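You operate a simulated robot arm through the tools that you are given. There is no shell and no other tool.

You are at the controls of a simulated two-armed robot. One attempt, no reset.

## Task
Cap the tube in the press, rack it, then give tube 26 a purple cap.
Fine: the first tube goes into the middle groove of the teal rack; tube 26 stays in the press cradle; set the press latch back to HELD.

It is judged by the outcome, as a careful person would: the job done as asked, and still so three seconds after it is handed in. It fails if anything else is knocked over, pushed out of place, dropped, spilled or broken. Lids that push on must go on centred and level and be pressed home; caps that screw on are set level and turned clockwise until they are tight.

## Robot
Two 7-joint arms with two-finger parallel grippers on one trunk that stands fixed in place. Base frame: the origin is at the foot of the trunk, x ahead of it, y to its left, z up. Units: mm, degrees, N and s.
The left shoulder is at [20, 138, 1200], the right one opposite. With the tool pointing down near the work surface each hand reaches from about 100 to 500 mm from the base axis, measured 20 degrees to its own side. Payload 1.57 kg a hand.
Tool frame (each hand has its own): the origin (TCP) lies between the finger pads and is the grasp point; the fingertips stand 30 mm ahead of it; z points along the fingers, y is the line along which they close. The gripper opens to 80 mm. The fingers are 17 mm wide and 12 mm thick; the gripper's body (40 by 82 mm) begins 80 mm behind the TCP.
Orientation is that of the tool frame in the base frame, as a unit quaternion [w, x, y, z]. With the fingers straight down and closing along the base's y, the tool's x points along the base's -x, its y along +y and its z along -z.

## Interface
- The arms move only by the tool servo_tool. It takes "left_deltas", "right_deltas" or both (then of equal length, played together; a hand with none holds still); each is a list of rows, each a list of 7 numbers: the gripper command, from -1 (shut) to 1 (fully open), values between in proportion, then the shift along the base's x, y, z in mm, then the turn, a rotation vector about the base's x, y, z in degrees. In form: [[hand, x, y, z, ax, ay, az], ...]. A call has 1 to 20 rows; each row shifts and turns the commanded pose from where the row before left it. Each row takes 0.2 s and may step no farther than 50 mm and 8.6 degrees from the row before; otherwise, or with a gripper value out of range, the whole call is refused. Where a pose cannot be reached the arm comes as near as it can. A force on the tool above 90 N (or 10 N above the force at the start of the call, whichever is more), or a blocked arm, ends the call early, and 0.2 s more pass. The fingers move at their own pace (about 45 mm/s each) and stop on an object; they squeeze with about 29 N. The grip force told is the motor's: it shows also when the fingers shut on nothing. Time passes only in rows, and 0.2 s behind the last, so rows that do not move let the fingers close. The reply holds the time, the measured pose of the TCP, the force on the tool along the base axes, the opening and the grip force, in the units named above and with some noise, with the torque about the TCP (base axes, N m) and any sound that the robot's microphone picked up.
- Cameras (640 x 400 px; columns grow to the right, rows downward): "scene" is now at [191.3, 17.7, 1124.9]; the picture's right is [0.19, -0.98, 0.00], its down [-0.16, -0.03, -0.99] and it looks along [0.97, 0.18, -0.17] (base axes); focal length 214 px, centre (320, 200). "left" rides on the left gripper at [72, 7, -122] in its tool frame; the picture's right is [-0.09, 1.00, 0.00], its down [-0.84, -0.08, -0.54] and it looks along [-0.54, -0.05, 0.84] (tool axes); focal length 238 px, centre (320, 200). "right" rides on the right gripper at [72, -7, -122] in its tool frame; the picture's right is [0.09, 1.00, 0.00], its down [-0.84, 0.08, -0.54] and it looks along [-0.54, 0.05, 0.84] (tool axes); focal length 238 px, centre (320, 200). There is no depth. A picture from a camera that has moved, and an enlarged one, comes with that camera's place and axes in the base frame and with its lens.
- capture(camera): a new picture of that camera. The clock stands still meanwhile.
- lift_body(by): slides the trunk up (or, below 0, down) by that many mm; the arms and the scene camera ride with it, the base frame stays. It gives what a move gives, with no picture.
- pan_tilt(pan, tilt): turns the head with the scene camera to pan (to the left, within 60 degrees either way) and tilt (down, from -29 to 69), counted from straight ahead of the robot. It gives what a move gives.
- inspect(camera, box): a new picture of the part [left, top, right, bottom] of that camera's present view, enlarged. The clock stands still meanwhile.
- finish_job(): hands the job in; it is judged then, once.

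Places have to be worked out from the pictures, the camera data and where the tool is seen. Open the grippers and draw the arms clear of the work before you hand the job in, unless the task says otherwise.

The tools are called after "Request:" as a command line: name --argument value ..., lists and objects as JSON in quotes. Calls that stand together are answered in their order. servo_tool: Moves the arms, as the interface text tells. Its arguments: {"type":"object","properties":{"left_deltas":{"type":"array","items":{"type":"array","items":{"type":"number"}}},"right_deltas":{"type":"array","items":{"type":"array","items":{"type":"number"}}}},"required":[]} The other tools are called the same way: lift_body (by) slides the trunk up or down; pan_tilt (pan, tilt) turns the head that bears the scene camera; capture (camera) takes a picture; inspect (camera, box) takes an enlarged picture of a part of a camera's view; finish_job () hands the job in.

At the start:

```text
t: 0.0
left_eef_pos: [255.2, 389.1, 1093.7]
left_tool_rot: [-0.081, -0.036, 0.996, -0.023]
left_force: [0.0, -0.3, -0.1]
left_moment: [-0.02, -0.01, 0.05]
left_width: 80.0
left_grip_force: 0.1
right_eef_pos: [278.4, 25.8, 1098.0]
right_tool_rot: [-0.258, -0.001, 0.966, -0.004]
right_force: [0.2, -0.1, 0.6]
right_moment: [0.03, 0.01, 0.02]
right_width: 80.4
right_grip_force: 0.0
trunk travel left (down, up): [-575.0, 665.0]
head pan, tilt: [10.7, 9.5]
```

scene: 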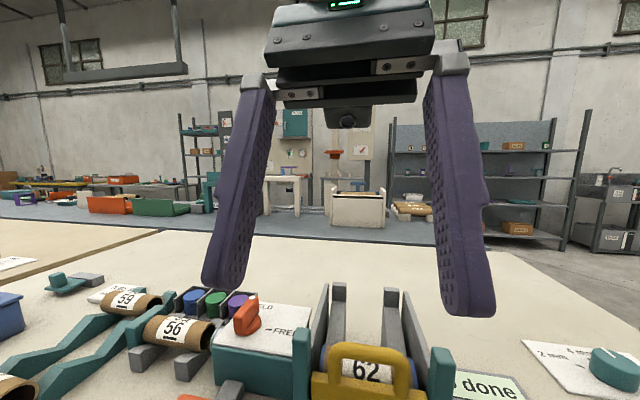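
right: 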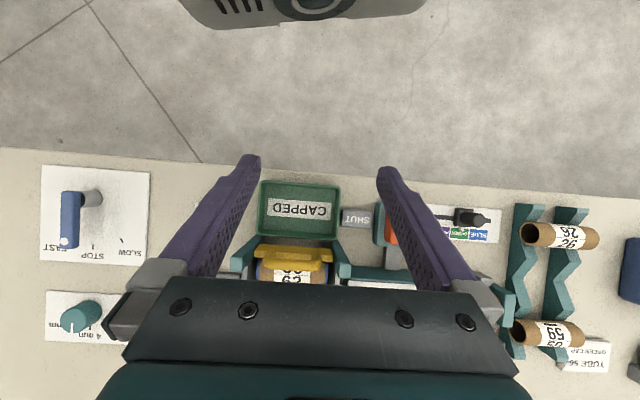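
left: 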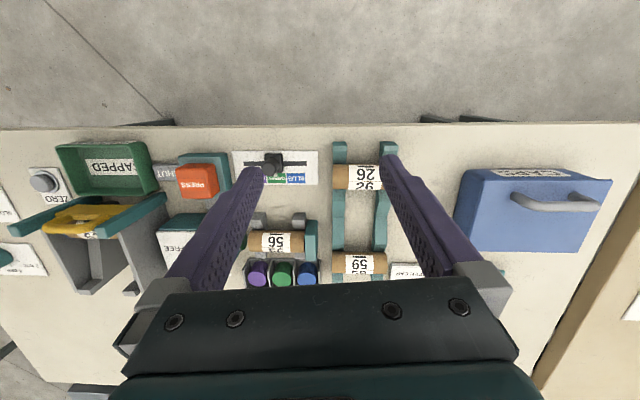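

I begin by looking over the workbench; the first pictures show a press with tubes, a latch and cap cups. I tilt the head down to see it all.

Request:
pan_tilt --pan 15 --tilt 50

Request:
capture --camera "left"

```text
t: 1.1
left_eef_pos: [253.2, 390.5, 1090.9]
left_tool_rot: [-0.082, -0.038, 0.996, -0.024]
left_force: [0.4, -0.4, 0.4]
left_moment: [0.01, 0.03, 0.02]
left_width: 79.8
left_grip_force: 0.1
right_eef_pos: [278.0, 27.3, 1098.4]
right_tool_rot: [-0.259, 0.0, 0.966, -0.004]
right_force: [0.0, 0.0, 0.0]
right_moment: [-0.01, 0.01, 0.02]
right_width: 80.1
right_grip_force: 0.1
trunk travel left (down, up): [-575.0, 665.0]
head pan, tilt: [15.0, 50.0]
```

```text
taken
camera left: at [202.2, 397.9, 1223.2], right [0.01, 1.0, -0.06], down [0.92, 0.01, 0.4], along [0.4, -0.06, -0.92], focal length 238 px, centre (320, 200)
```

left: 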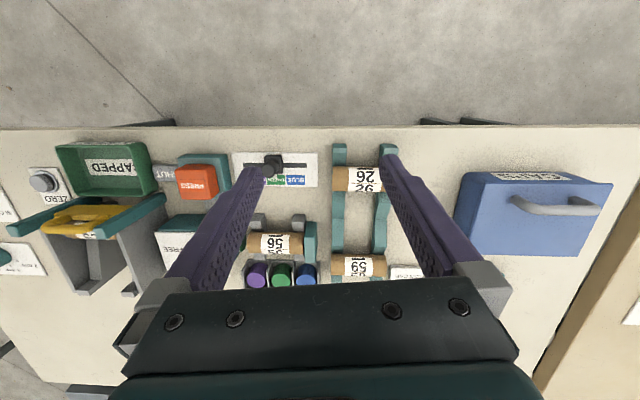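

Now a scene picture with the head tilted down.

Request:
capture --camera "scene"

Request:
inspect --camera "scene" --box '[160, 100, 480, 300]'

```text
taken
camera scene: at [174.5, 20.4, 1062.3], right [0.26, -0.97, 0.0], down [-0.74, -0.2, -0.64], along [0.62, 0.17, -0.77], focal length 214 px, centre (320, 200)
```

scene: 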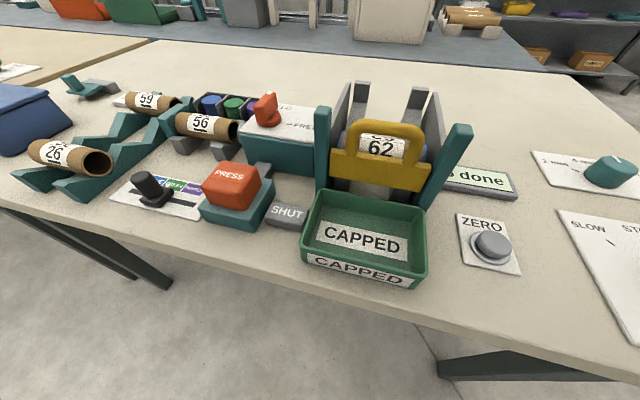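

```text
2.00 times, centred on (320, 200) of scene
camera zoom: at [174.5, 20.4, 1062.3], right [0.26, -0.97, 0.0], down [-0.74, -0.2, -0.64], along [0.62, 0.17, -0.77], focal length 429 px, centre (320, 200)
```

zoom: 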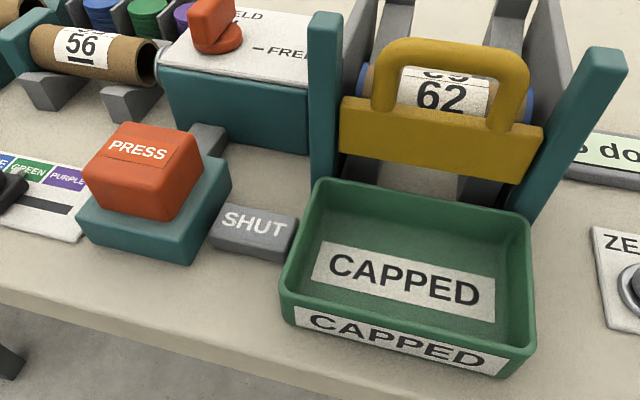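

The press looks to hold tube 56, with a colour slide, PRESS button, and HELD/FREE latch. I enlarge several views to read the labels.

Request:
inspect --camera "right" --box '[480, 190, 640, 400]'

Request:
inspect --camera "scene" --box '[0, 70, 200, 220]'

Request:
inspect --camera "scene" --box '[160, 80, 330, 200]'

Request:
inspect --camera "left" --box '[140, 130, 420, 300]'

Request:
inspect --camera "scene" --box '[420, 130, 640, 280]'

```text
1.90 times, centred on (560, 295) of right
camera zoom: at [276.4, 21.6, 1238.7], right [-0.08, 1.0, 0.04], down [1.0, 0.08, 0.05], along [0.05, 0.04, -1.0], focal length 454 px, centre (-137, 19)
```

zoom: 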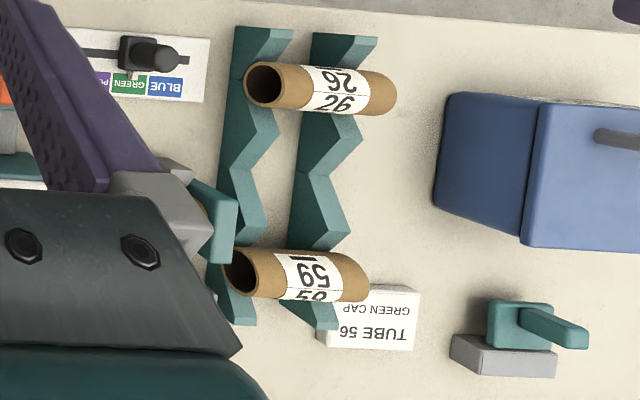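

```text
2.67 times, centred on (100, 145) of scene
camera zoom: at [174.5, 20.4, 1062.3], right [0.26, -0.97, 0.0], down [-0.74, -0.2, -0.64], along [0.62, 0.17, -0.77], focal length 572 px, centre (907, 347)
```

zoom: 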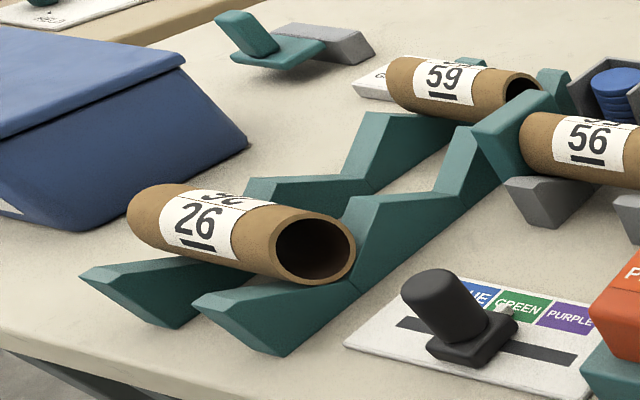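

```text
3.33 times, centred on (245, 140) of scene
camera zoom: at [174.5, 20.4, 1062.3], right [0.26, -0.97, 0.0], down [-0.74, -0.2, -0.64], along [0.62, 0.17, -0.77], focal length 715 px, centre (570, 400)
```

zoom: 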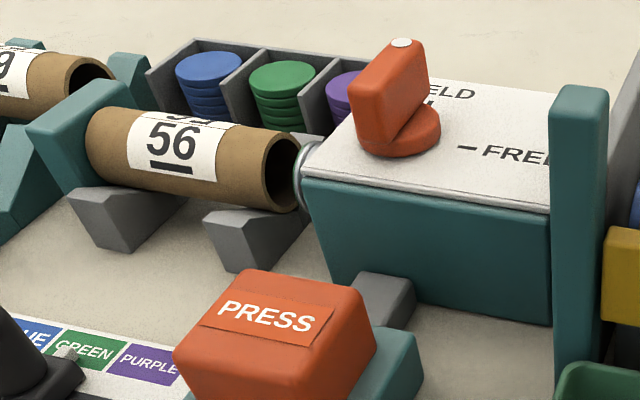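

```text
2.29 times, centred on (280, 215) of left
camera zoom: at [202.2, 397.9, 1223.2], right [0.01, 1.0, -0.06], down [0.92, 0.01, 0.4], along [0.4, -0.06, -0.92], focal length 545 px, centre (411, 166)
```

zoom: 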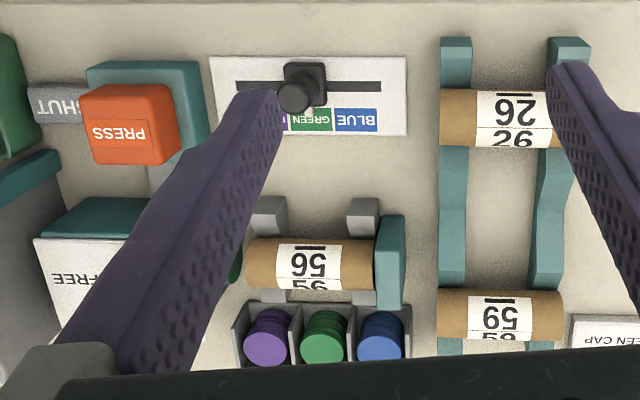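

```text
2.67 times, centred on (530, 205) of scene
camera zoom: at [174.5, 20.4, 1062.3], right [0.26, -0.97, 0.0], down [-0.74, -0.2, -0.64], along [0.62, 0.17, -0.77], focal length 572 px, centre (-240, 187)
```

zoom: 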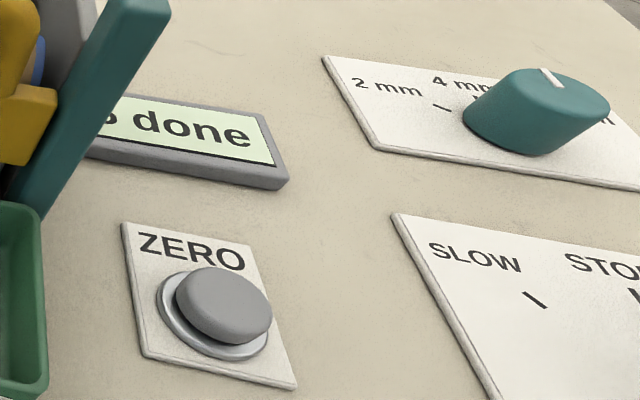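

The card reads "TUBE 56 / GREEN CAP", so the first tube needs green, and the second purple. I need close looks at the slide, latch, press head and the SHUT block.

Request:
inspect --camera "scene" --box '[110, 150, 240, 230]'

Request:
inspect --camera "scene" --box '[230, 80, 340, 150]'

Request:
inspect --camera "scene" --box '[190, 150, 320, 240]'

Request:
inspect --camera "scene" --box '[160, 100, 260, 165]'

Request:
inspect --camera "scene" --box '[310, 70, 520, 200]'

```text
4.92 times, centred on (175, 190) of scene
camera zoom: at [174.5, 20.4, 1062.3], right [0.26, -0.97, 0.0], down [-0.74, -0.2, -0.64], along [0.62, 0.17, -0.77], focal length 1056 px, centre (1034, 249)
```

zoom: 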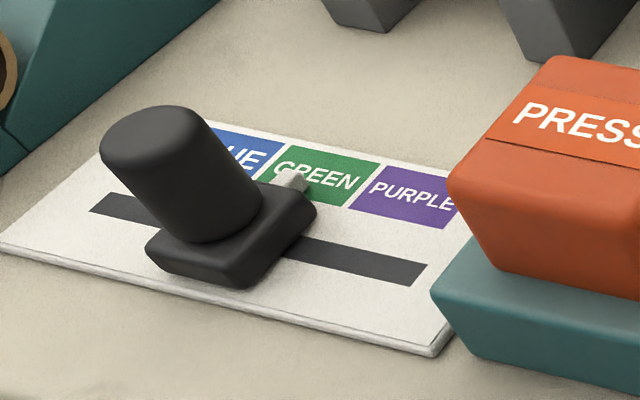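

```text
5.71 times, centred on (285, 115) of scene
camera zoom: at [174.5, 20.4, 1062.3], right [0.26, -0.97, 0.0], down [-0.74, -0.2, -0.64], along [0.62, 0.17, -0.77], focal length 1226 px, centre (520, 686)
```

zoom: 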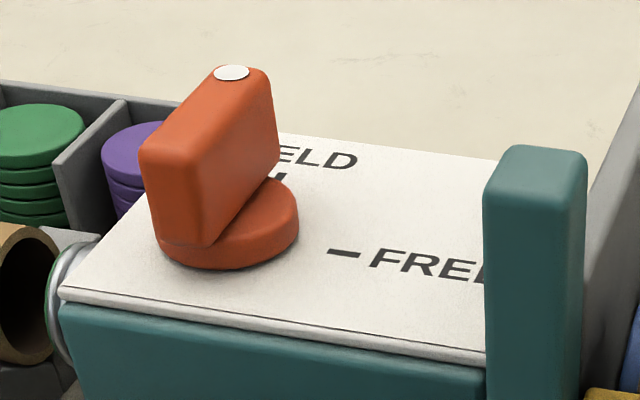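

```text
4.44 times, centred on (255, 195) of scene
camera zoom: at [174.5, 20.4, 1062.3], right [0.26, -0.97, 0.0], down [-0.74, -0.2, -0.64], along [0.62, 0.17, -0.77], focal length 953 px, centre (609, 222)
```

zoom: 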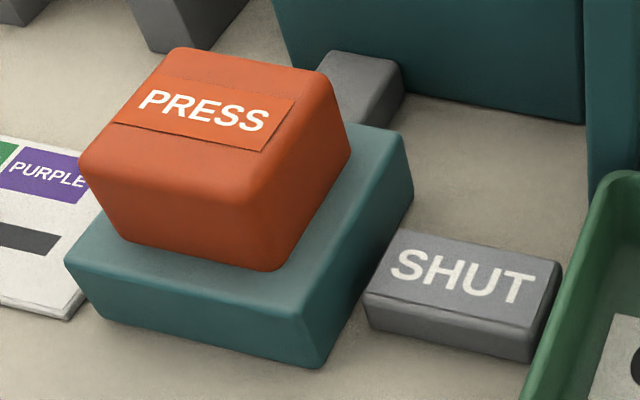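

```text
6.15 times, centred on (210, 132) of scene
camera zoom: at [174.5, 20.4, 1062.3], right [0.26, -0.97, 0.0], down [-0.74, -0.2, -0.64], along [0.62, 0.17, -0.77], focal length 1320 px, centre (997, 615)
```

zoom: 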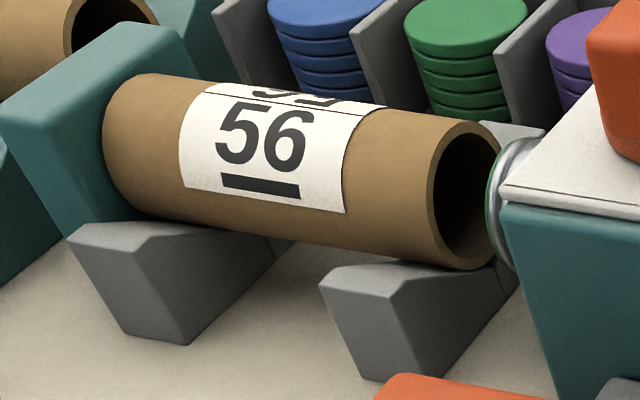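

```text
3.05 times, centred on (415, 135) of scene
camera zoom: at [174.5, 20.4, 1062.3], right [0.26, -0.97, 0.0], down [-0.74, -0.2, -0.64], along [0.62, 0.17, -0.77], focal length 654 px, centre (30, 398)
```

zoom: 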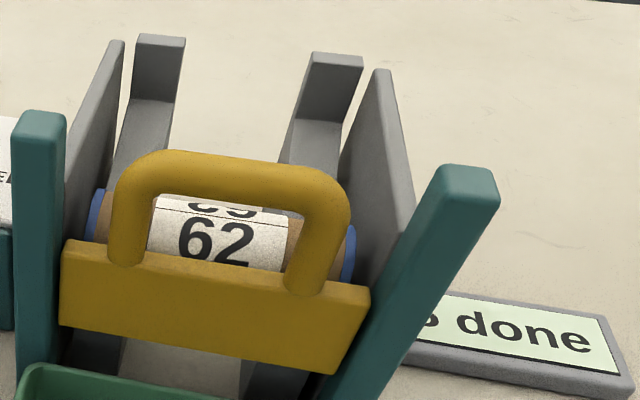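

The slide points at GREEN and a green cap sits on the ram, tube 56 is in the cradle, the latch is at HELD; the bench top is near z≈822. I move the right hand aside to the right, and the left hand over to a view above the press, levelling it.

Request:
servo_tool --right_deltas '[[1, 0, -25, 0, 0, 0, 0], [1, 0, -25, 0, 0, 0, 0], [1, 0, -25, 0, 0, 0, 0], [1, 0, -25, 0, 0, 0, 0], [1, 0, -25, 0, 0, 0, 0], [1, 0, -25, 0, 0, 0, 0], [1, 0, -25, 0, 0, 0, 0], [1, 0, -25, 0, 0, 0, 0]]' --left_deltas '[[1, 16, -16, 0, 0.34, -1.17, -0.54], [1, 16, -16, 0, 0.34, -1.17, -0.54], [1, 16, -16, 0, 0.34, -1.17, -0.54], [1, 16, -16, 0, 0.34, -1.17, -0.54], [1, 16, -16, 0, 0.34, -1.17, -0.54], [1, 16, -16, 0, 0.34, -1.17, -0.54], [1, 16, -16, 0, 0.34, -1.17, -0.54], [1, 16, -16, 0, 0.34, -1.17, -0.54]]'

Request:
capture --camera "left"

Request:
capture --camera "scene"

```text
t: 3.1
left_eef_pos: [383.0, 259.6, 1092.9]
left_tool_rot: [0.002, 0.003, 1.0, 0.001]
left_force: [-0.7, -0.2, 0.3]
left_moment: [-0.02, 0.01, 0.02]
left_width: 80.1
left_grip_force: 0.0
right_eef_pos: [265.3, -171.6, 1071.5]
right_tool_rot: [-0.309, -0.005, 0.951, -0.009]
right_force: [0.0, -0.2, 0.1]
right_moment: [0.02, 0.03, 0.02]
right_width: 80.0
right_grip_force: 0.1
trunk travel left (down, up): [-575.0, 665.0]
head pan, tilt: [15.0, 50.0]
stopped in row 8 (right hand): the arm was blocked; the commanded pose is now the measured one
```

```text
taken
camera left: at [310.5, 266.9, 1215.1], right [0.1, 1.0, 0.0], down [0.83, -0.08, 0.55], along [0.54, -0.05, -0.84], focal length 238 px, centre (320, 200)
```

left: 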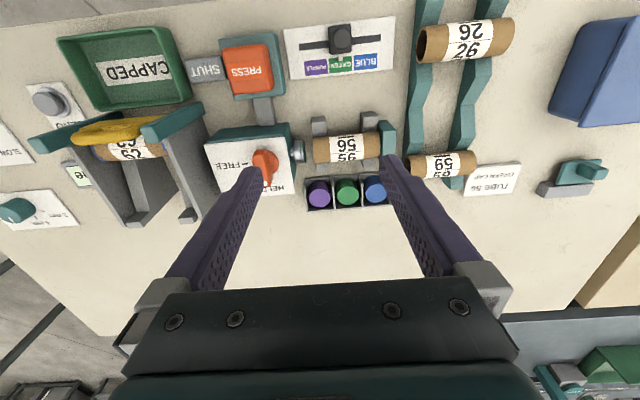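

```text
taken
camera scene: at [174.4, 20.3, 1062.3], right [0.26, -0.97, 0.0], down [-0.74, -0.2, -0.64], along [0.62, 0.17, -0.77], focal length 214 px, centre (320, 200)
```

scene: 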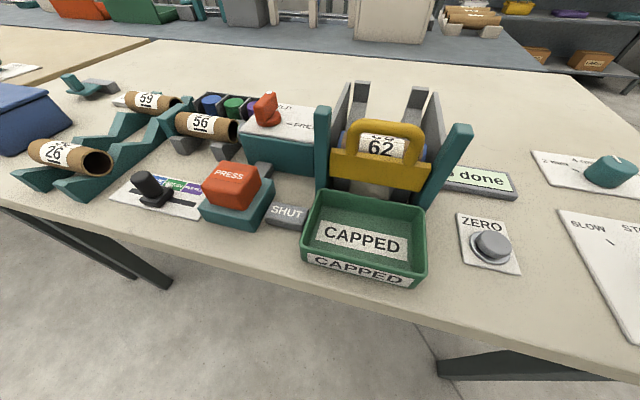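

The left camera now sees nearly everything. I enlarge its view on the press, slide, rack and caps for measuring.

Request:
inspect --camera "left" --box '[190, 90, 410, 220]'

Request:
inspect --camera "left" --box '[180, 10, 400, 140]'

Request:
inspect --camera "left" --box '[370, 0, 640, 210]'

Request:
inspect --camera "left" --box '[0, 20, 240, 240]'

```text
2.91 times, centred on (300, 155) of left
camera zoom: at [310.5, 266.9, 1215.1], right [0.1, 1.0, 0.0], down [0.83, -0.08, 0.55], along [0.54, -0.05, -0.84], focal length 693 px, centre (378, 331)
```

zoom: 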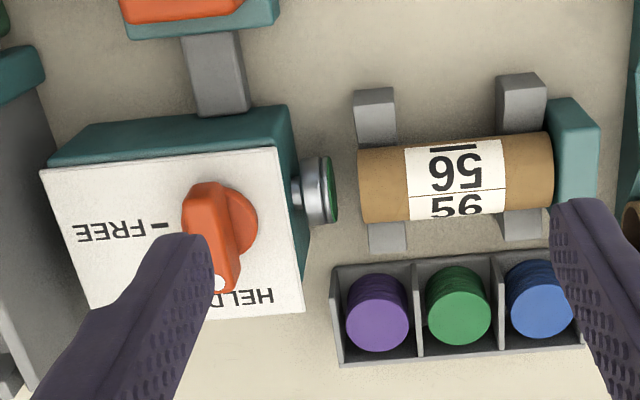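

```text
2.91 times, centred on (290, 75) of left
camera zoom: at [310.5, 266.9, 1215.1], right [0.1, 1.0, 0.0], down [0.83, -0.08, 0.55], along [0.54, -0.05, -0.84], focal length 693 px, centre (407, 564)
```

zoom: 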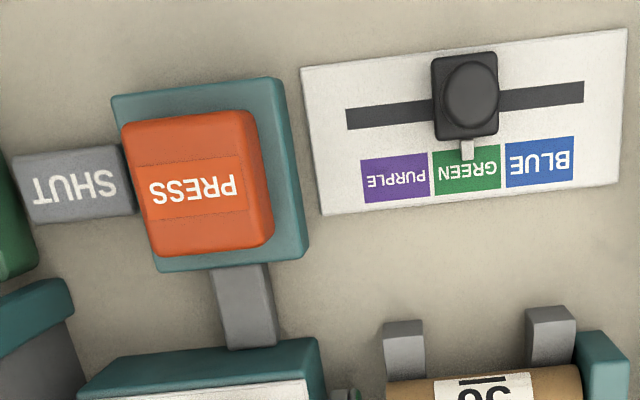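

```text
1.90 times, centred on (505, 105) of left
camera zoom: at [310.5, 266.9, 1215.1], right [0.1, 1.0, 0.0], down [0.83, -0.08, 0.55], along [0.54, -0.05, -0.84], focal length 454 px, centre (-32, 381)
```

zoom: 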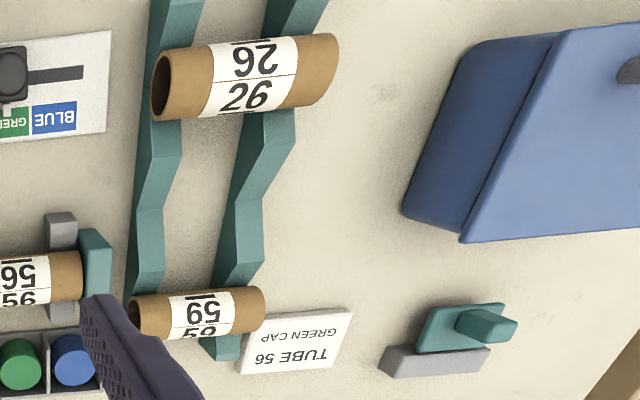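

```text
1.82 times, centred on (120, 130) of left
camera zoom: at [310.5, 266.9, 1215.1], right [0.1, 1.0, 0.0], down [0.83, -0.08, 0.55], along [0.54, -0.05, -0.84], focal length 433 px, centre (684, 327)
```

zoom: 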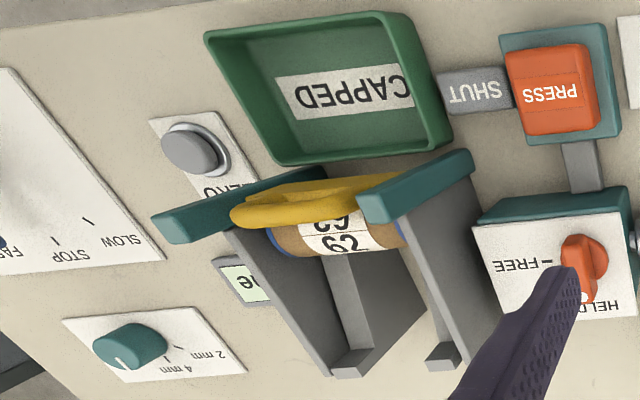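

I have located: button top ≈(328,176,881), latch knob axis ≈(449,174) with handle top z≈922 pointing to HELD (+x), FREE at −y; slide at GREEN (y≈295), PURPLE at y≈260; tube 56 axis ≈(450, 243–345, 856). I shut the left gripper and bring it above the PRESS button.

Request:
servo_tool --left_deltas '[[-1, -10.9, -16.8, -20, 0, 0, 0], [-1, -10.9, -16.8, -25, 0, 0, 0], [-1, -10.9, -16.8, -30, 0, 0, 0], [-1, -10.9, -16.8, -30, 0, 0, 0], [-1, -10.9, -16.7, -28, 0, 0, 0], [-1, 0, 0, 0, 0, 0, 0], [-1, 0, 0, 0, 0, 0, 0]]'

Request:
capture --camera "scene"

Request:
capture --camera "left"

```text
t: 4.7
left_eef_pos: [329.2, 177.0, 959.6]
left_tool_rot: [0.003, 0.004, 1.0, 0.002]
left_force: [-0.6, -0.6, -0.5]
left_moment: [-0.01, -0.01, 0.02]
left_width: 0.1
left_grip_force: 21.2
right_eef_pos: [265.6, -170.9, 1072.4]
right_tool_rot: [-0.309, -0.004, 0.951, -0.007]
right_force: [-0.1, 0.2, 1.0]
right_moment: [0.04, 0.05, 0.0]
right_width: 80.0
right_grip_force: 0.0
trunk travel left (down, up): [-575.0, 665.0]
head pan, tilt: [15.0, 50.0]
```

```text
taken
camera scene: at [174.4, 20.4, 1062.3], right [0.26, -0.97, 0.0], down [-0.74, -0.2, -0.64], along [0.62, 0.17, -0.77], focal length 214 px, centre (320, 200)
```

scene: 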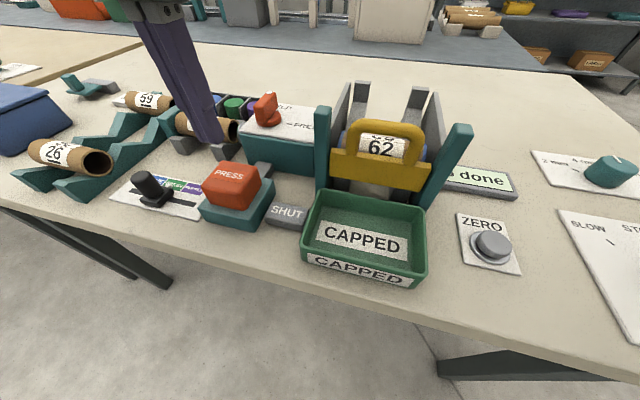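

```text
taken
camera left: at [256.1, 182.9, 1081.5], right [0.1, 1.0, 0.0], down [0.83, -0.08, 0.55], along [0.55, -0.05, -0.84], focal length 238 px, centre (320, 200)
```

left: 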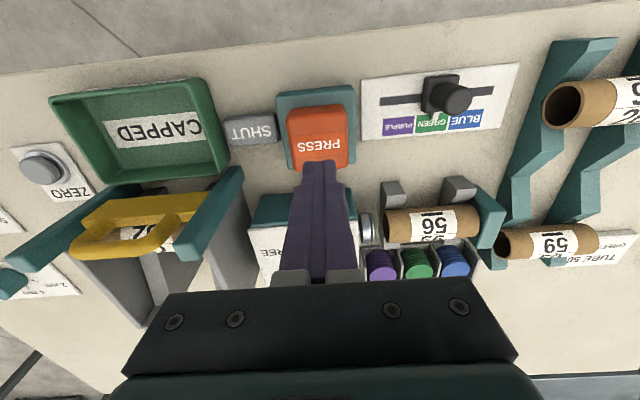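

The closed fingertips hang right over the middle of the PRESS button. I lower onto it slowly and press down a little, watching force and sound.

Request:
servo_tool --left_deltas '[[-1, 0, -1, -20, 0, 0, 0], [-1, 0, 0, -20, 0, 0, 0], [-1, 0, 0, -5, 0, 0, 0], [-1, 0, 0, -2, 0, 0, 0], [-1, 0, 0, -2, 0, 0, 0], [-1, 0, 0, -2, 0, 0, 0], [-1, 0, 0, -2, 0, 0, 0]]'

```text
t: 6.3
left_eef_pos: [328.1, 175.8, 909.1]
left_tool_rot: [0.003, 0.003, 1.0, 0.0]
left_force: [-8.7, -2.6, 27.0]
left_moment: [-0.08, 0.46, 0.17]
left_width: 0.0
left_grip_force: 21.4
right_eef_pos: [265.9, -170.9, 1071.9]
right_tool_rot: [-0.309, -0.006, 0.951, -0.008]
right_force: [0.4, -0.1, -0.1]
right_moment: [0.01, -0.02, 0.03]
right_width: 80.1
right_grip_force: 0.1
trunk travel left (down, up): [-575.0, 665.0]
head pan, tilt: [15.0, 50.0]
```

Contact at tip z≈880 with 27 N. I press further in small steps.

Request:
servo_tool --left_deltas '[[-1, 0, 0, -2, 0, 0, 0], [-1, 0, 0, -2, 0, 0, 0], [-1, 0, 0, 0, 0, 0, 0]]'

Request:
capture --camera "scene"

Request:
capture --camera "left"

```text
t: 7.0
left_eef_pos: [328.0, 175.6, 908.1]
left_tool_rot: [0.006, 0.004, 1.0, -0.002]
left_force: [-14.6, 2.4, 40.4]
left_moment: [0.11, 0.76, 0.19]
left_width: 0.0
left_grip_force: 21.1
right_eef_pos: [264.2, -169.9, 1070.5]
right_tool_rot: [-0.31, -0.005, 0.951, -0.007]
right_force: [0.1, -0.3, 0.4]
right_moment: [-0.01, 0.03, 0.01]
right_width: 80.1
right_grip_force: 0.0
trunk travel left (down, up): [-575.0, 665.0]
head pan, tilt: [15.0, 50.0]
stopped in row 3 (left hand): the force on the tool passed its limit at 92 N (the readings are from after the stop); the commanded pose is now the measured one
```

```text
taken
camera scene: at [174.0, 22.1, 1061.8], right [0.26, -0.97, 0.0], down [-0.74, -0.2, -0.64], along [0.62, 0.17, -0.77], focal length 214 px, centre (320, 200)
```

scene: 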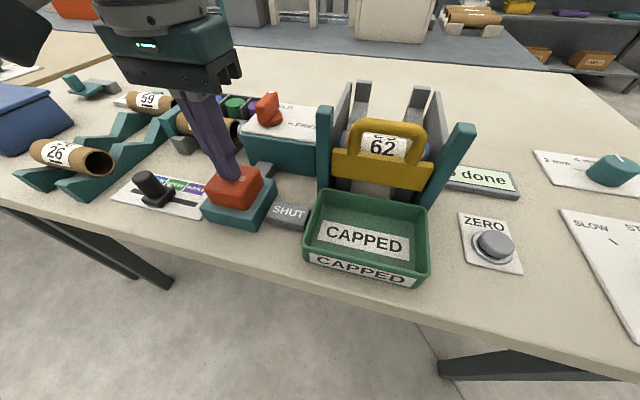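

```text
taken
camera left: at [255.8, 183.0, 1030.2], right [0.1, 0.99, 0.0], down [0.83, -0.08, 0.55], along [0.55, -0.06, -0.83], focal length 238 px, centre (320, 200)
```

left: 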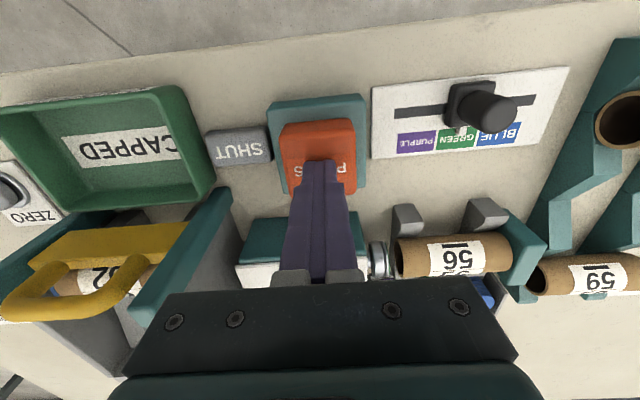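

The force limit tripped at 92 N with the button hardly lower and no sound. I back off and look closely at the ram, tube end and button.

Request:
servo_tool --left_deltas '[[-1, 0, 0, 5, 0, 0, 0], [-1, 0, 0, 20, 0, 0, 0], [-1, 0, 0, 30, 0, 0, 0]]'

Request:
inspect --camera "left" --box '[340, 170, 500, 280]'

Request:
inspect --camera "left" --box '[210, 60, 370, 180]'

Request:
inspect --camera "scene" --box '[190, 150, 320, 240]'

```text
t: 7.8
left_eef_pos: [329.1, 172.1, 961.3]
left_tool_rot: [0.004, 0.004, 1.0, -0.003]
left_force: [0.5, -0.2, -0.7]
left_moment: [0.01, 0.0, -0.01]
left_width: 0.0
left_grip_force: 21.1
right_eef_pos: [264.1, -171.0, 1071.4]
right_tool_rot: [-0.309, -0.005, 0.951, -0.008]
right_force: [-0.3, -0.5, 1.0]
right_moment: [0.03, -0.01, -0.02]
right_width: 80.1
right_grip_force: 0.0
trunk travel left (down, up): [-575.0, 665.0]
head pan, tilt: [15.0, 50.0]
```

```text
3.64 times, centred on (420, 225) of left
camera zoom: at [256.2, 180.2, 1083.2], right [0.1, 0.99, 0.0], down [0.83, -0.08, 0.55], along [0.55, -0.06, -0.84], focal length 867 px, centre (-44, 109)
```

zoom: 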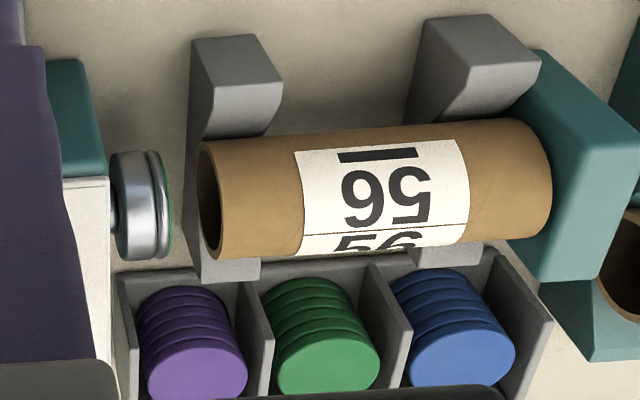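

```text
3.33 times, centred on (290, 120) of left
camera zoom: at [256.2, 180.2, 1083.2], right [0.1, 0.99, 0.0], down [0.83, -0.08, 0.55], along [0.55, -0.06, -0.84], focal length 794 px, centre (420, 467)
```

zoom: 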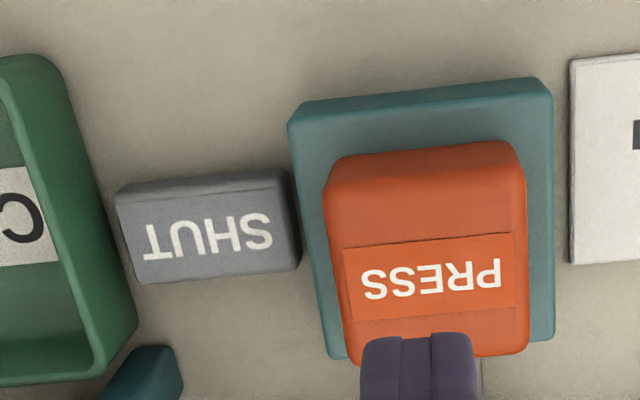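

```text
4.44 times, centred on (255, 195) of scene
camera zoom: at [174.5, 20.4, 1062.1], right [0.26, -0.97, 0.0], down [-0.74, -0.2, -0.64], along [0.62, 0.17, -0.77], focal length 953 px, centre (609, 222)
```

zoom: 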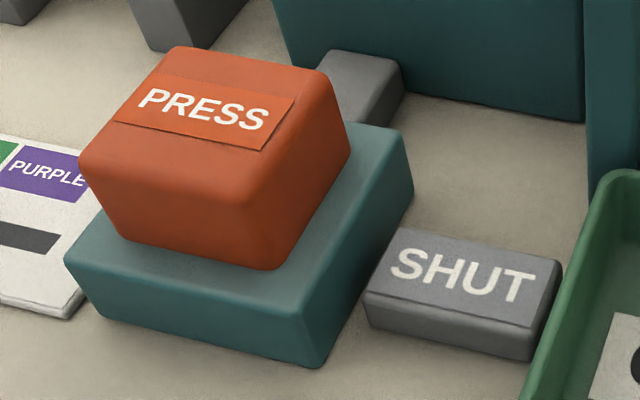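

Ram and button are unchanged, so the press seems locked – most likely the HELD latch blocks it and FREE releases it. I go over to the red latch knob with the gripper half open and check the aim.

Request:
servo_tool --left_deltas '[[0.3, 0, 0, 15, 0, 0, 0], [0.3, 30, 0, 5, 0, 0, 0], [0.3, 30, 0, 0, 0, 0, 0], [0.3, 30, 1, 0, 0, 0, 0], [0.3, 30, 1, 0, 0, 0, 0], [0.3, 0, 0, 0, 0, 0, 0]]'

Request:
capture --camera "scene"

Request:
capture --camera "left"

Request:
inspect --camera "scene" --box '[220, 60, 340, 150]'

```text
t: 9.2
left_eef_pos: [447.8, 175.8, 983.0]
left_tool_rot: [0.005, 0.005, 1.0, -0.002]
left_force: [0.9, -0.3, -0.8]
left_moment: [-0.01, 0.01, 0.01]
left_width: 51.9
left_grip_force: 0.1
right_eef_pos: [264.9, -170.0, 1072.9]
right_tool_rot: [-0.309, -0.006, 0.951, -0.009]
right_force: [0.0, -0.6, 0.1]
right_moment: [-0.02, -0.01, -0.02]
right_width: 79.9
right_grip_force: 0.0
trunk travel left (down, up): [-575.0, 665.0]
head pan, tilt: [15.0, 50.0]
```

```text
taken
camera scene: at [174.5, 20.4, 1062.3], right [0.26, -0.97, 0.0], down [-0.74, -0.2, -0.64], along [0.62, 0.17, -0.77], focal length 214 px, centre (320, 200)
```

scene: 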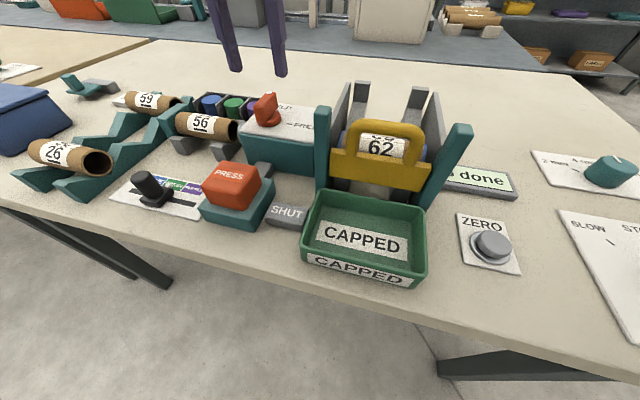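

```text
taken
camera left: at [375.4, 183.4, 1103.7], right [0.1, 0.99, 0.0], down [0.83, -0.08, 0.55], along [0.55, -0.06, -0.83], focal length 238 px, centre (320, 200)
```

left: 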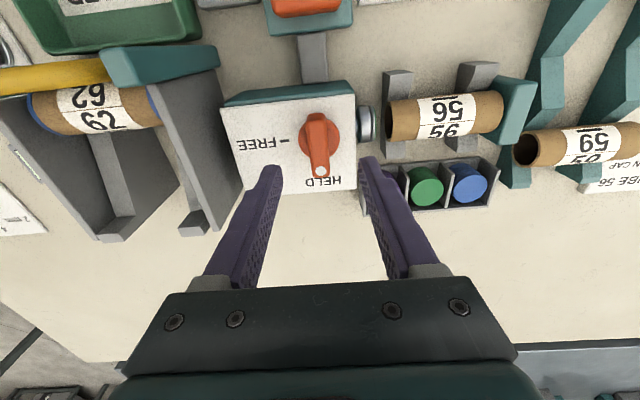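

```text
4.44 times, centred on (280, 105) of scene
camera zoom: at [174.5, 20.4, 1062.3], right [0.26, -0.97, 0.0], down [-0.74, -0.2, -0.64], along [0.62, 0.17, -0.77], focal length 953 px, centre (498, 622)
```

zoom: 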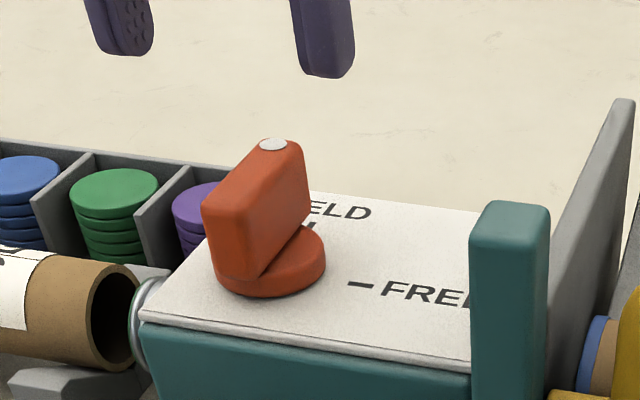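

I enlarge the left view to pin the knob's axis and handle.

Request:
inspect --camera "left" --box '[210, 70, 380, 210]'

```text
2.86 times, centred on (295, 140) of left
camera zoom: at [375.4, 183.4, 1103.7], right [0.1, 0.99, 0.0], down [0.83, -0.08, 0.55], along [0.55, -0.06, -0.83], focal length 681 px, centre (391, 371)
```

zoom: 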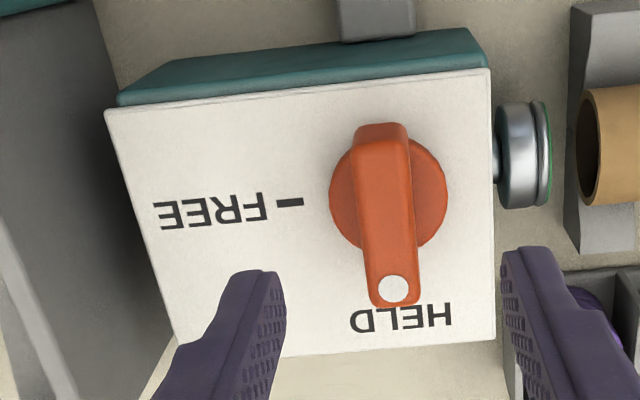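

Knob axis is at about (447.8, 174.7), handle ~15 mm thick along x, so my aim is within 1 mm. I lower the open fingers around the handle and close.

Request:
servo_tool --left_deltas '[[0.3, 0, -1, -20, 0, 0, 0], [0.3, 0, 0, -18, 0, 0, 0], [0.3, 0, 0, -10, 0, 0, 0], [0.3, 0, 0, -5, 0, 0, 0], [0.3, 0, 0, 0, 0, 0, 0]]'

Request:
capture --camera "scene"

Request:
inspect --camera "left" --box '[210, 70, 430, 220]'

```text
t: 10.4
left_eef_pos: [448.3, 173.8, 929.1]
left_tool_rot: [0.005, 0.004, 1.0, -0.003]
left_force: [-0.1, -0.3, 0.0]
left_moment: [-0.04, -0.01, -0.02]
left_width: 52.1
left_grip_force: 0.0
right_eef_pos: [264.7, -171.4, 1072.3]
right_tool_rot: [-0.309, -0.006, 0.951, -0.008]
right_force: [-0.1, 0.2, -0.2]
right_moment: [0.01, 0.01, 0.0]
right_width: 79.8
right_grip_force: 0.0
trunk travel left (down, up): [-575.0, 665.0]
head pan, tilt: [15.0, 50.0]
```

```text
taken
camera scene: at [174.4, 20.4, 1062.3], right [0.26, -0.97, 0.0], down [-0.74, -0.2, -0.64], along [0.62, 0.17, -0.77], focal length 214 px, centre (320, 200)
```

scene: 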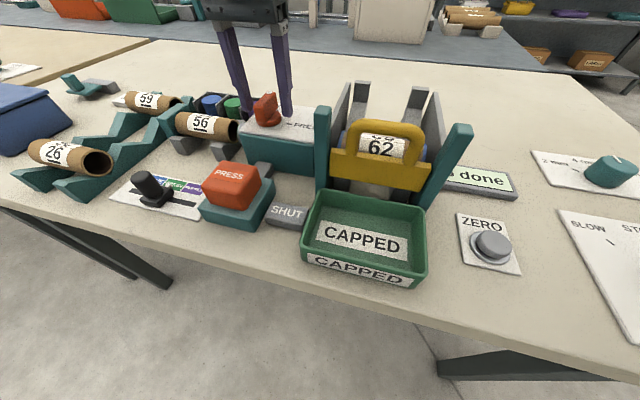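

```text
2.67 times, centred on (320, 145) of left
camera zoom: at [376.0, 181.9, 1050.2], right [0.1, 0.99, 0.0], down [0.83, -0.08, 0.55], along [0.55, -0.06, -0.84], focal length 636 px, centre (320, 347)
```

zoom: 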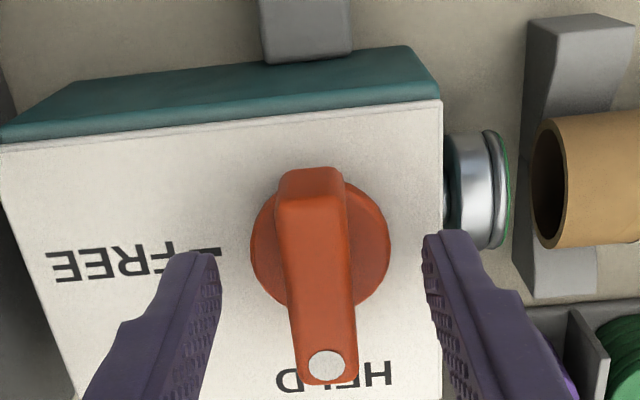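

The fingers straddle the knob at its axis. I close on it.

Request:
servo_tool --left_deltas '[[-1, 0, 0, 0, 0, 0, 0], [-1, 0, 0, 0, 0, 0, 0], [-1, 0, 0, 0, 0, 0, 0], [-1, 0, 0, 0, 0, 0, 0]]'

```text
t: 11.4
left_eef_pos: [448.0, 173.8, 927.9]
left_tool_rot: [0.004, 0.005, 1.0, -0.002]
left_force: [1.2, -1.6, -0.1]
left_moment: [0.67, -0.03, 0.03]
left_width: 15.8
left_grip_force: 30.7
right_eef_pos: [266.4, -172.6, 1071.5]
right_tool_rot: [-0.309, -0.005, 0.951, -0.009]
right_force: [0.5, 0.9, 0.2]
right_moment: [0.03, 0.06, 0.02]
right_width: 79.9
right_grip_force: 0.1
trunk travel left (down, up): [-575.0, 665.0]
head pan, tilt: [15.0, 50.0]
```

Gripped at 15.8 mm. I turn it clockwise (toward FREE), first 32°.

Request:
servo_tool --left_deltas '[[-1, 0, 0, 0, 0, 0, -6], [-1, 0, 0, 0, 0, 0, -8], [-1, 0, 0, 0, 0, 0, -8], [-1, 0, 0, 0, 0, 0, -8]]'

```text
t: 12.4
left_eef_pos: [448.4, 173.6, 928.3]
left_tool_rot: [0.004, 0.263, 0.965, -0.005]
left_force: [0.4, -4.7, 0.1]
left_moment: [0.86, 0.17, -0.03]
left_width: 15.9
left_grip_force: 31.1
right_eef_pos: [266.1, -172.6, 1073.5]
right_tool_rot: [-0.309, -0.005, 0.951, -0.008]
right_force: [0.2, -0.2, -0.6]
right_moment: [0.0, -0.02, 0.01]
right_width: 80.0
right_grip_force: 0.2
trunk travel left (down, up): [-575.0, 665.0]
head pan, tilt: [15.0, 50.0]
```

The knob turns freely. I continue toward FREE.

Request:
servo_tool --left_deltas '[[-1, 0, 0, 0, 0, 0, -8], [-1, 0, 0, 0, 0, 0, -8], [-1, 0, 0, 0, 0, 0, -8], [-1, 0, 0, 0, 0, 0, -8], [-1, 0, 0, 0, 0, 0, -8], [-1, 0, 0, 0, 0, 0, -8], [-1, 0, 0, 0, 0, 0, -6], [-1, 0, 0, 0, 0, 0, -4]]'

Request:
capture --camera "left"

Request:
inspect --camera "scene" --box '[220, 60, 340, 150]'

```text
t: 14.2
left_eef_pos: [448.3, 174.3, 927.8]
left_tool_rot: [0.001, 0.699, 0.716, -0.006]
left_force: [-12.3, -8.7, 17.5]
left_moment: [0.49, -0.37, 0.02]
left_width: 15.7
left_grip_force: 31.6
right_eef_pos: [264.1, -171.1, 1072.0]
right_tool_rot: [-0.31, -0.005, 0.951, -0.01]
right_force: [-0.2, -0.7, -0.6]
right_moment: [-0.04, 0.02, -0.02]
right_width: 80.1
right_grip_force: 0.0
trunk travel left (down, up): [-575.0, 665.0]
head pan, tilt: [15.0, 50.0]
```

```text
taken
camera left: at [453.9, 246.7, 1050.2], right [1.0, -0.07, 0.0], down [-0.06, -0.83, 0.55], along [-0.04, -0.55, -0.83], focal length 238 px, centre (320, 200)
```

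left: 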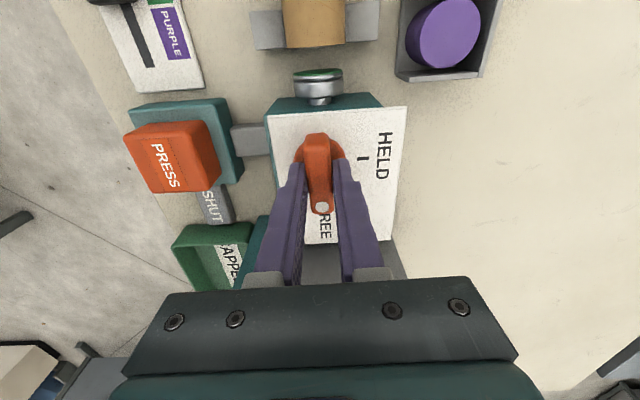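

```text
4.44 times, centred on (280, 105) of scene
camera zoom: at [173.6, 19.7, 1062.2], right [0.26, -0.97, 0.0], down [-0.74, -0.2, -0.64], along [0.62, 0.17, -0.77], focal length 953 px, centre (498, 622)
```

zoom: 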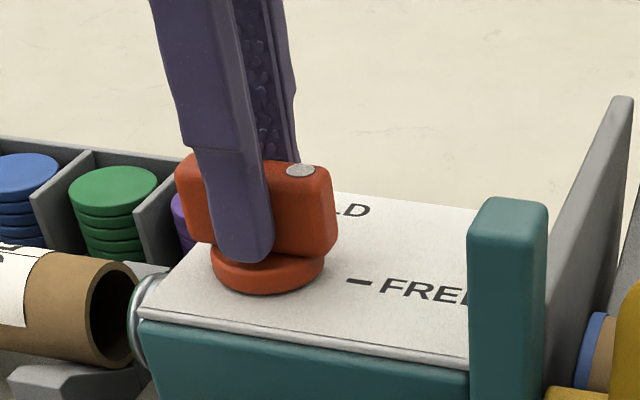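

The knob now points at FREE. I release it, rise, and go back above the PRESS button with the fingers shut.

Request:
servo_tool --left_deltas '[[0.1, 0, 0, 0, 0, 0, 0], [0.1, 0, 0, 0, 0, 0, 0], [0.1, 0, 0, 20, 0, 0, 0], [0.1, 0, 0, 30, 0, 0, 0], [-1, -30, 0, 5, 0, 0, 0], [-1, -30, 0, 0, 0, 0, 0], [-1, -30, 0, 0, 0, 0, 0], [-1, -30, 1, -20, 0, 0, 0], [-1, 0, 0, 0, 0, 0, 0]]'

Request:
capture --camera "scene"

Request:
capture --camera "left"

```text
t: 16.2
left_eef_pos: [329.6, 175.2, 963.1]
left_tool_rot: [0.001, 0.697, 0.717, -0.004]
left_force: [0.2, -0.3, -0.7]
left_moment: [-0.02, -0.02, 0.02]
left_width: 0.0
left_grip_force: 20.5
right_eef_pos: [265.5, -170.5, 1071.3]
right_tool_rot: [-0.308, -0.005, 0.951, -0.008]
right_force: [0.5, -0.6, -1.3]
right_moment: [-0.01, 0.04, -0.01]
right_width: 80.1
right_grip_force: 0.0
trunk travel left (down, up): [-575.0, 665.0]
head pan, tilt: [15.0, 50.0]
```

```text
taken
camera scene: at [174.4, 20.4, 1062.3], right [0.26, -0.97, 0.0], down [-0.74, -0.2, -0.64], along [0.62, 0.17, -0.77], focal length 214 px, centre (320, 200)
```

scene: 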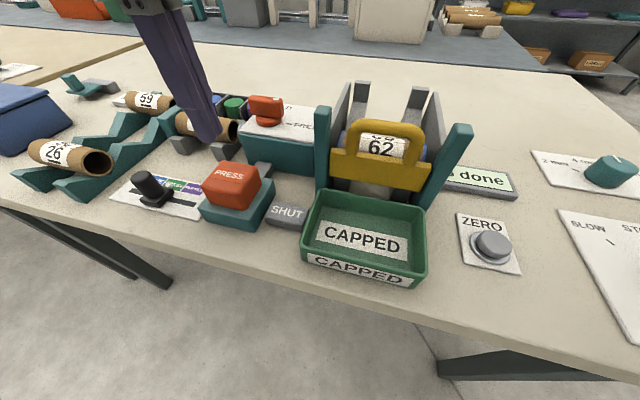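

```text
taken
camera left: at [334.4, 248.1, 1085.3], right [1.0, -0.06, 0.0], down [-0.05, -0.83, 0.55], along [-0.04, -0.55, -0.84], focal length 238 px, centre (320, 200)
```

left: 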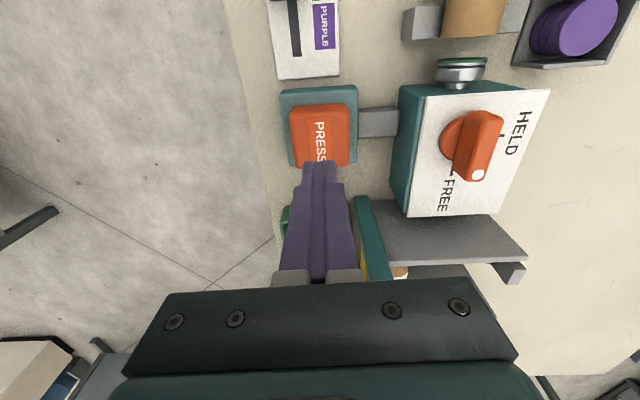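

Latch shows FREE. I press the button again, gently in 2 mm steps.

Request:
servo_tool --left_deltas '[[-1, -1, 0, -20, 0, 0, 0], [-1, 0, 0, -20, 0, 0, 0], [-1, 0, 0, -8, 0, 0, 0], [-1, 0, 0, -3, 0, 0, 0], [-1, 0, 0, -2, 0, 0, 0], [-1, 0, 0, -2, 0, 0, 0], [-1, 0, 0, -2, 0, 0, 0]]'

```text
t: 17.8
left_eef_pos: [327.1, 175.4, 906.2]
left_tool_rot: [0.002, 0.698, 0.716, -0.005]
left_force: [-1.9, 0.2, 4.6]
left_moment: [0.03, 0.04, 0.04]
left_width: 0.2
left_grip_force: 21.1
right_eef_pos: [265.8, -170.7, 1071.7]
right_tool_rot: [-0.309, -0.006, 0.951, -0.008]
right_force: [-0.2, 0.5, -0.7]
right_moment: [0.0, 0.02, 0.01]
right_width: 79.9
right_grip_force: 0.0
trunk travel left (down, up): [-575.0, 665.0]
head pan, tilt: [15.0, 50.0]
```

Now the button yields with only a few newtons. I keep pressing in small steps to its bottom.

Request:
servo_tool --left_deltas '[[-1, 0, 0, -2, 0, 0, 0], [-1, 0, 0, -2, 0, 0, 0], [-1, 0, 0, -2, 0, 0, 0]]'

Request:
inspect --camera "left" --box '[270, 0, 530, 160]'

```text
t: 18.6
left_eef_pos: [327.7, 175.5, 899.7]
left_tool_rot: [0.002, 0.697, 0.717, -0.004]
left_force: [-2.7, -0.3, 5.6]
left_moment: [0.05, 0.02, 0.03]
left_width: 0.0
left_grip_force: 21.3
right_eef_pos: [265.7, -170.7, 1071.8]
right_tool_rot: [-0.309, -0.006, 0.951, -0.009]
right_force: [-0.2, -0.5, 0.4]
right_moment: [-0.07, -0.01, 0.01]
right_width: 80.2
right_grip_force: 0.2
trunk travel left (down, up): [-575.0, 665.0]
head pan, tilt: [15.0, 50.0]
```

```text
2.46 times, centred on (400, 80) of left
camera zoom: at [333.0, 248.7, 1022.2], right [1.0, -0.07, 0.0], down [-0.05, -0.83, 0.55], along [-0.04, -0.55, -0.84], focal length 587 px, centre (123, 495)
```

zoom: 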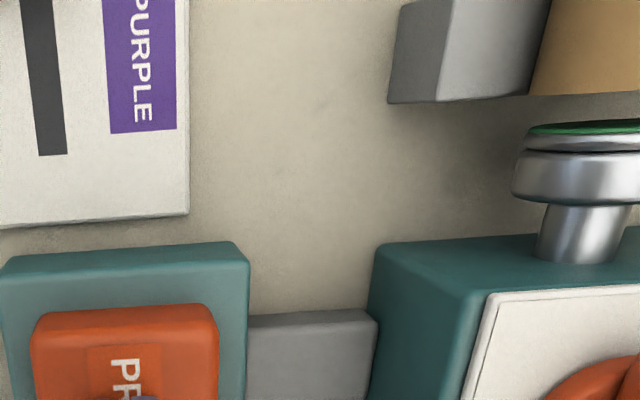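

The ram seems to advance with the button. I continue down gradually.

Request:
servo_tool --left_deltas '[[-1, 0, 0, -2, 0, 0, 0], [-1, 0, 0, -2, 0, 0, 0], [-1, 0, 0, 0, 0, 0, 0]]'

Request:
inspect --camera "left" --box '[270, 0, 530, 160]'

Request:
capture --camera "scene"

```text
t: 19.4
left_eef_pos: [327.5, 175.9, 896.1]
left_tool_rot: [0.001, 0.698, 0.717, -0.005]
left_force: [-3.1, -0.1, 7.3]
left_moment: [0.03, 0.08, 0.02]
left_width: 0.0
left_grip_force: 21.3
right_eef_pos: [266.0, -171.0, 1072.1]
right_tool_rot: [-0.309, -0.006, 0.951, -0.008]
right_force: [0.3, -0.4, -0.3]
right_moment: [-0.01, 0.0, 0.01]
right_width: 79.8
right_grip_force: 0.1
trunk travel left (down, up): [-575.0, 665.0]
head pan, tilt: [15.0, 50.0]
heard: click
```

```text
2.46 times, centred on (400, 80) of left
camera zoom: at [333.2, 248.7, 1018.1], right [1.0, -0.07, 0.0], down [-0.05, -0.83, 0.55], along [-0.04, -0.55, -0.84], focal length 587 px, centre (123, 495)
```

zoom: 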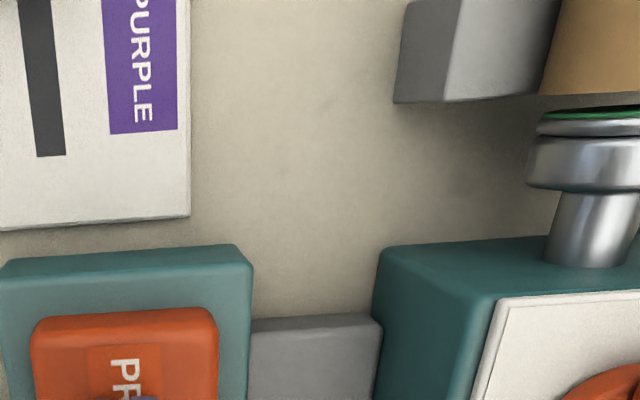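

```text
taken
camera scene: at [174.3, 20.6, 1062.3], right [0.26, -0.97, 0.0], down [-0.74, -0.2, -0.64], along [0.62, 0.17, -0.77], focal length 214 px, centre (320, 200)
```

scene: 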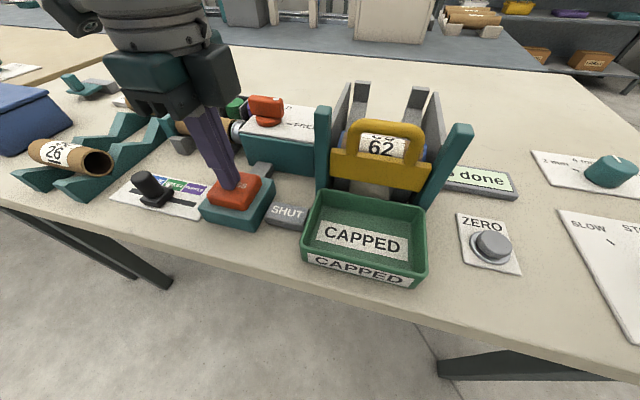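

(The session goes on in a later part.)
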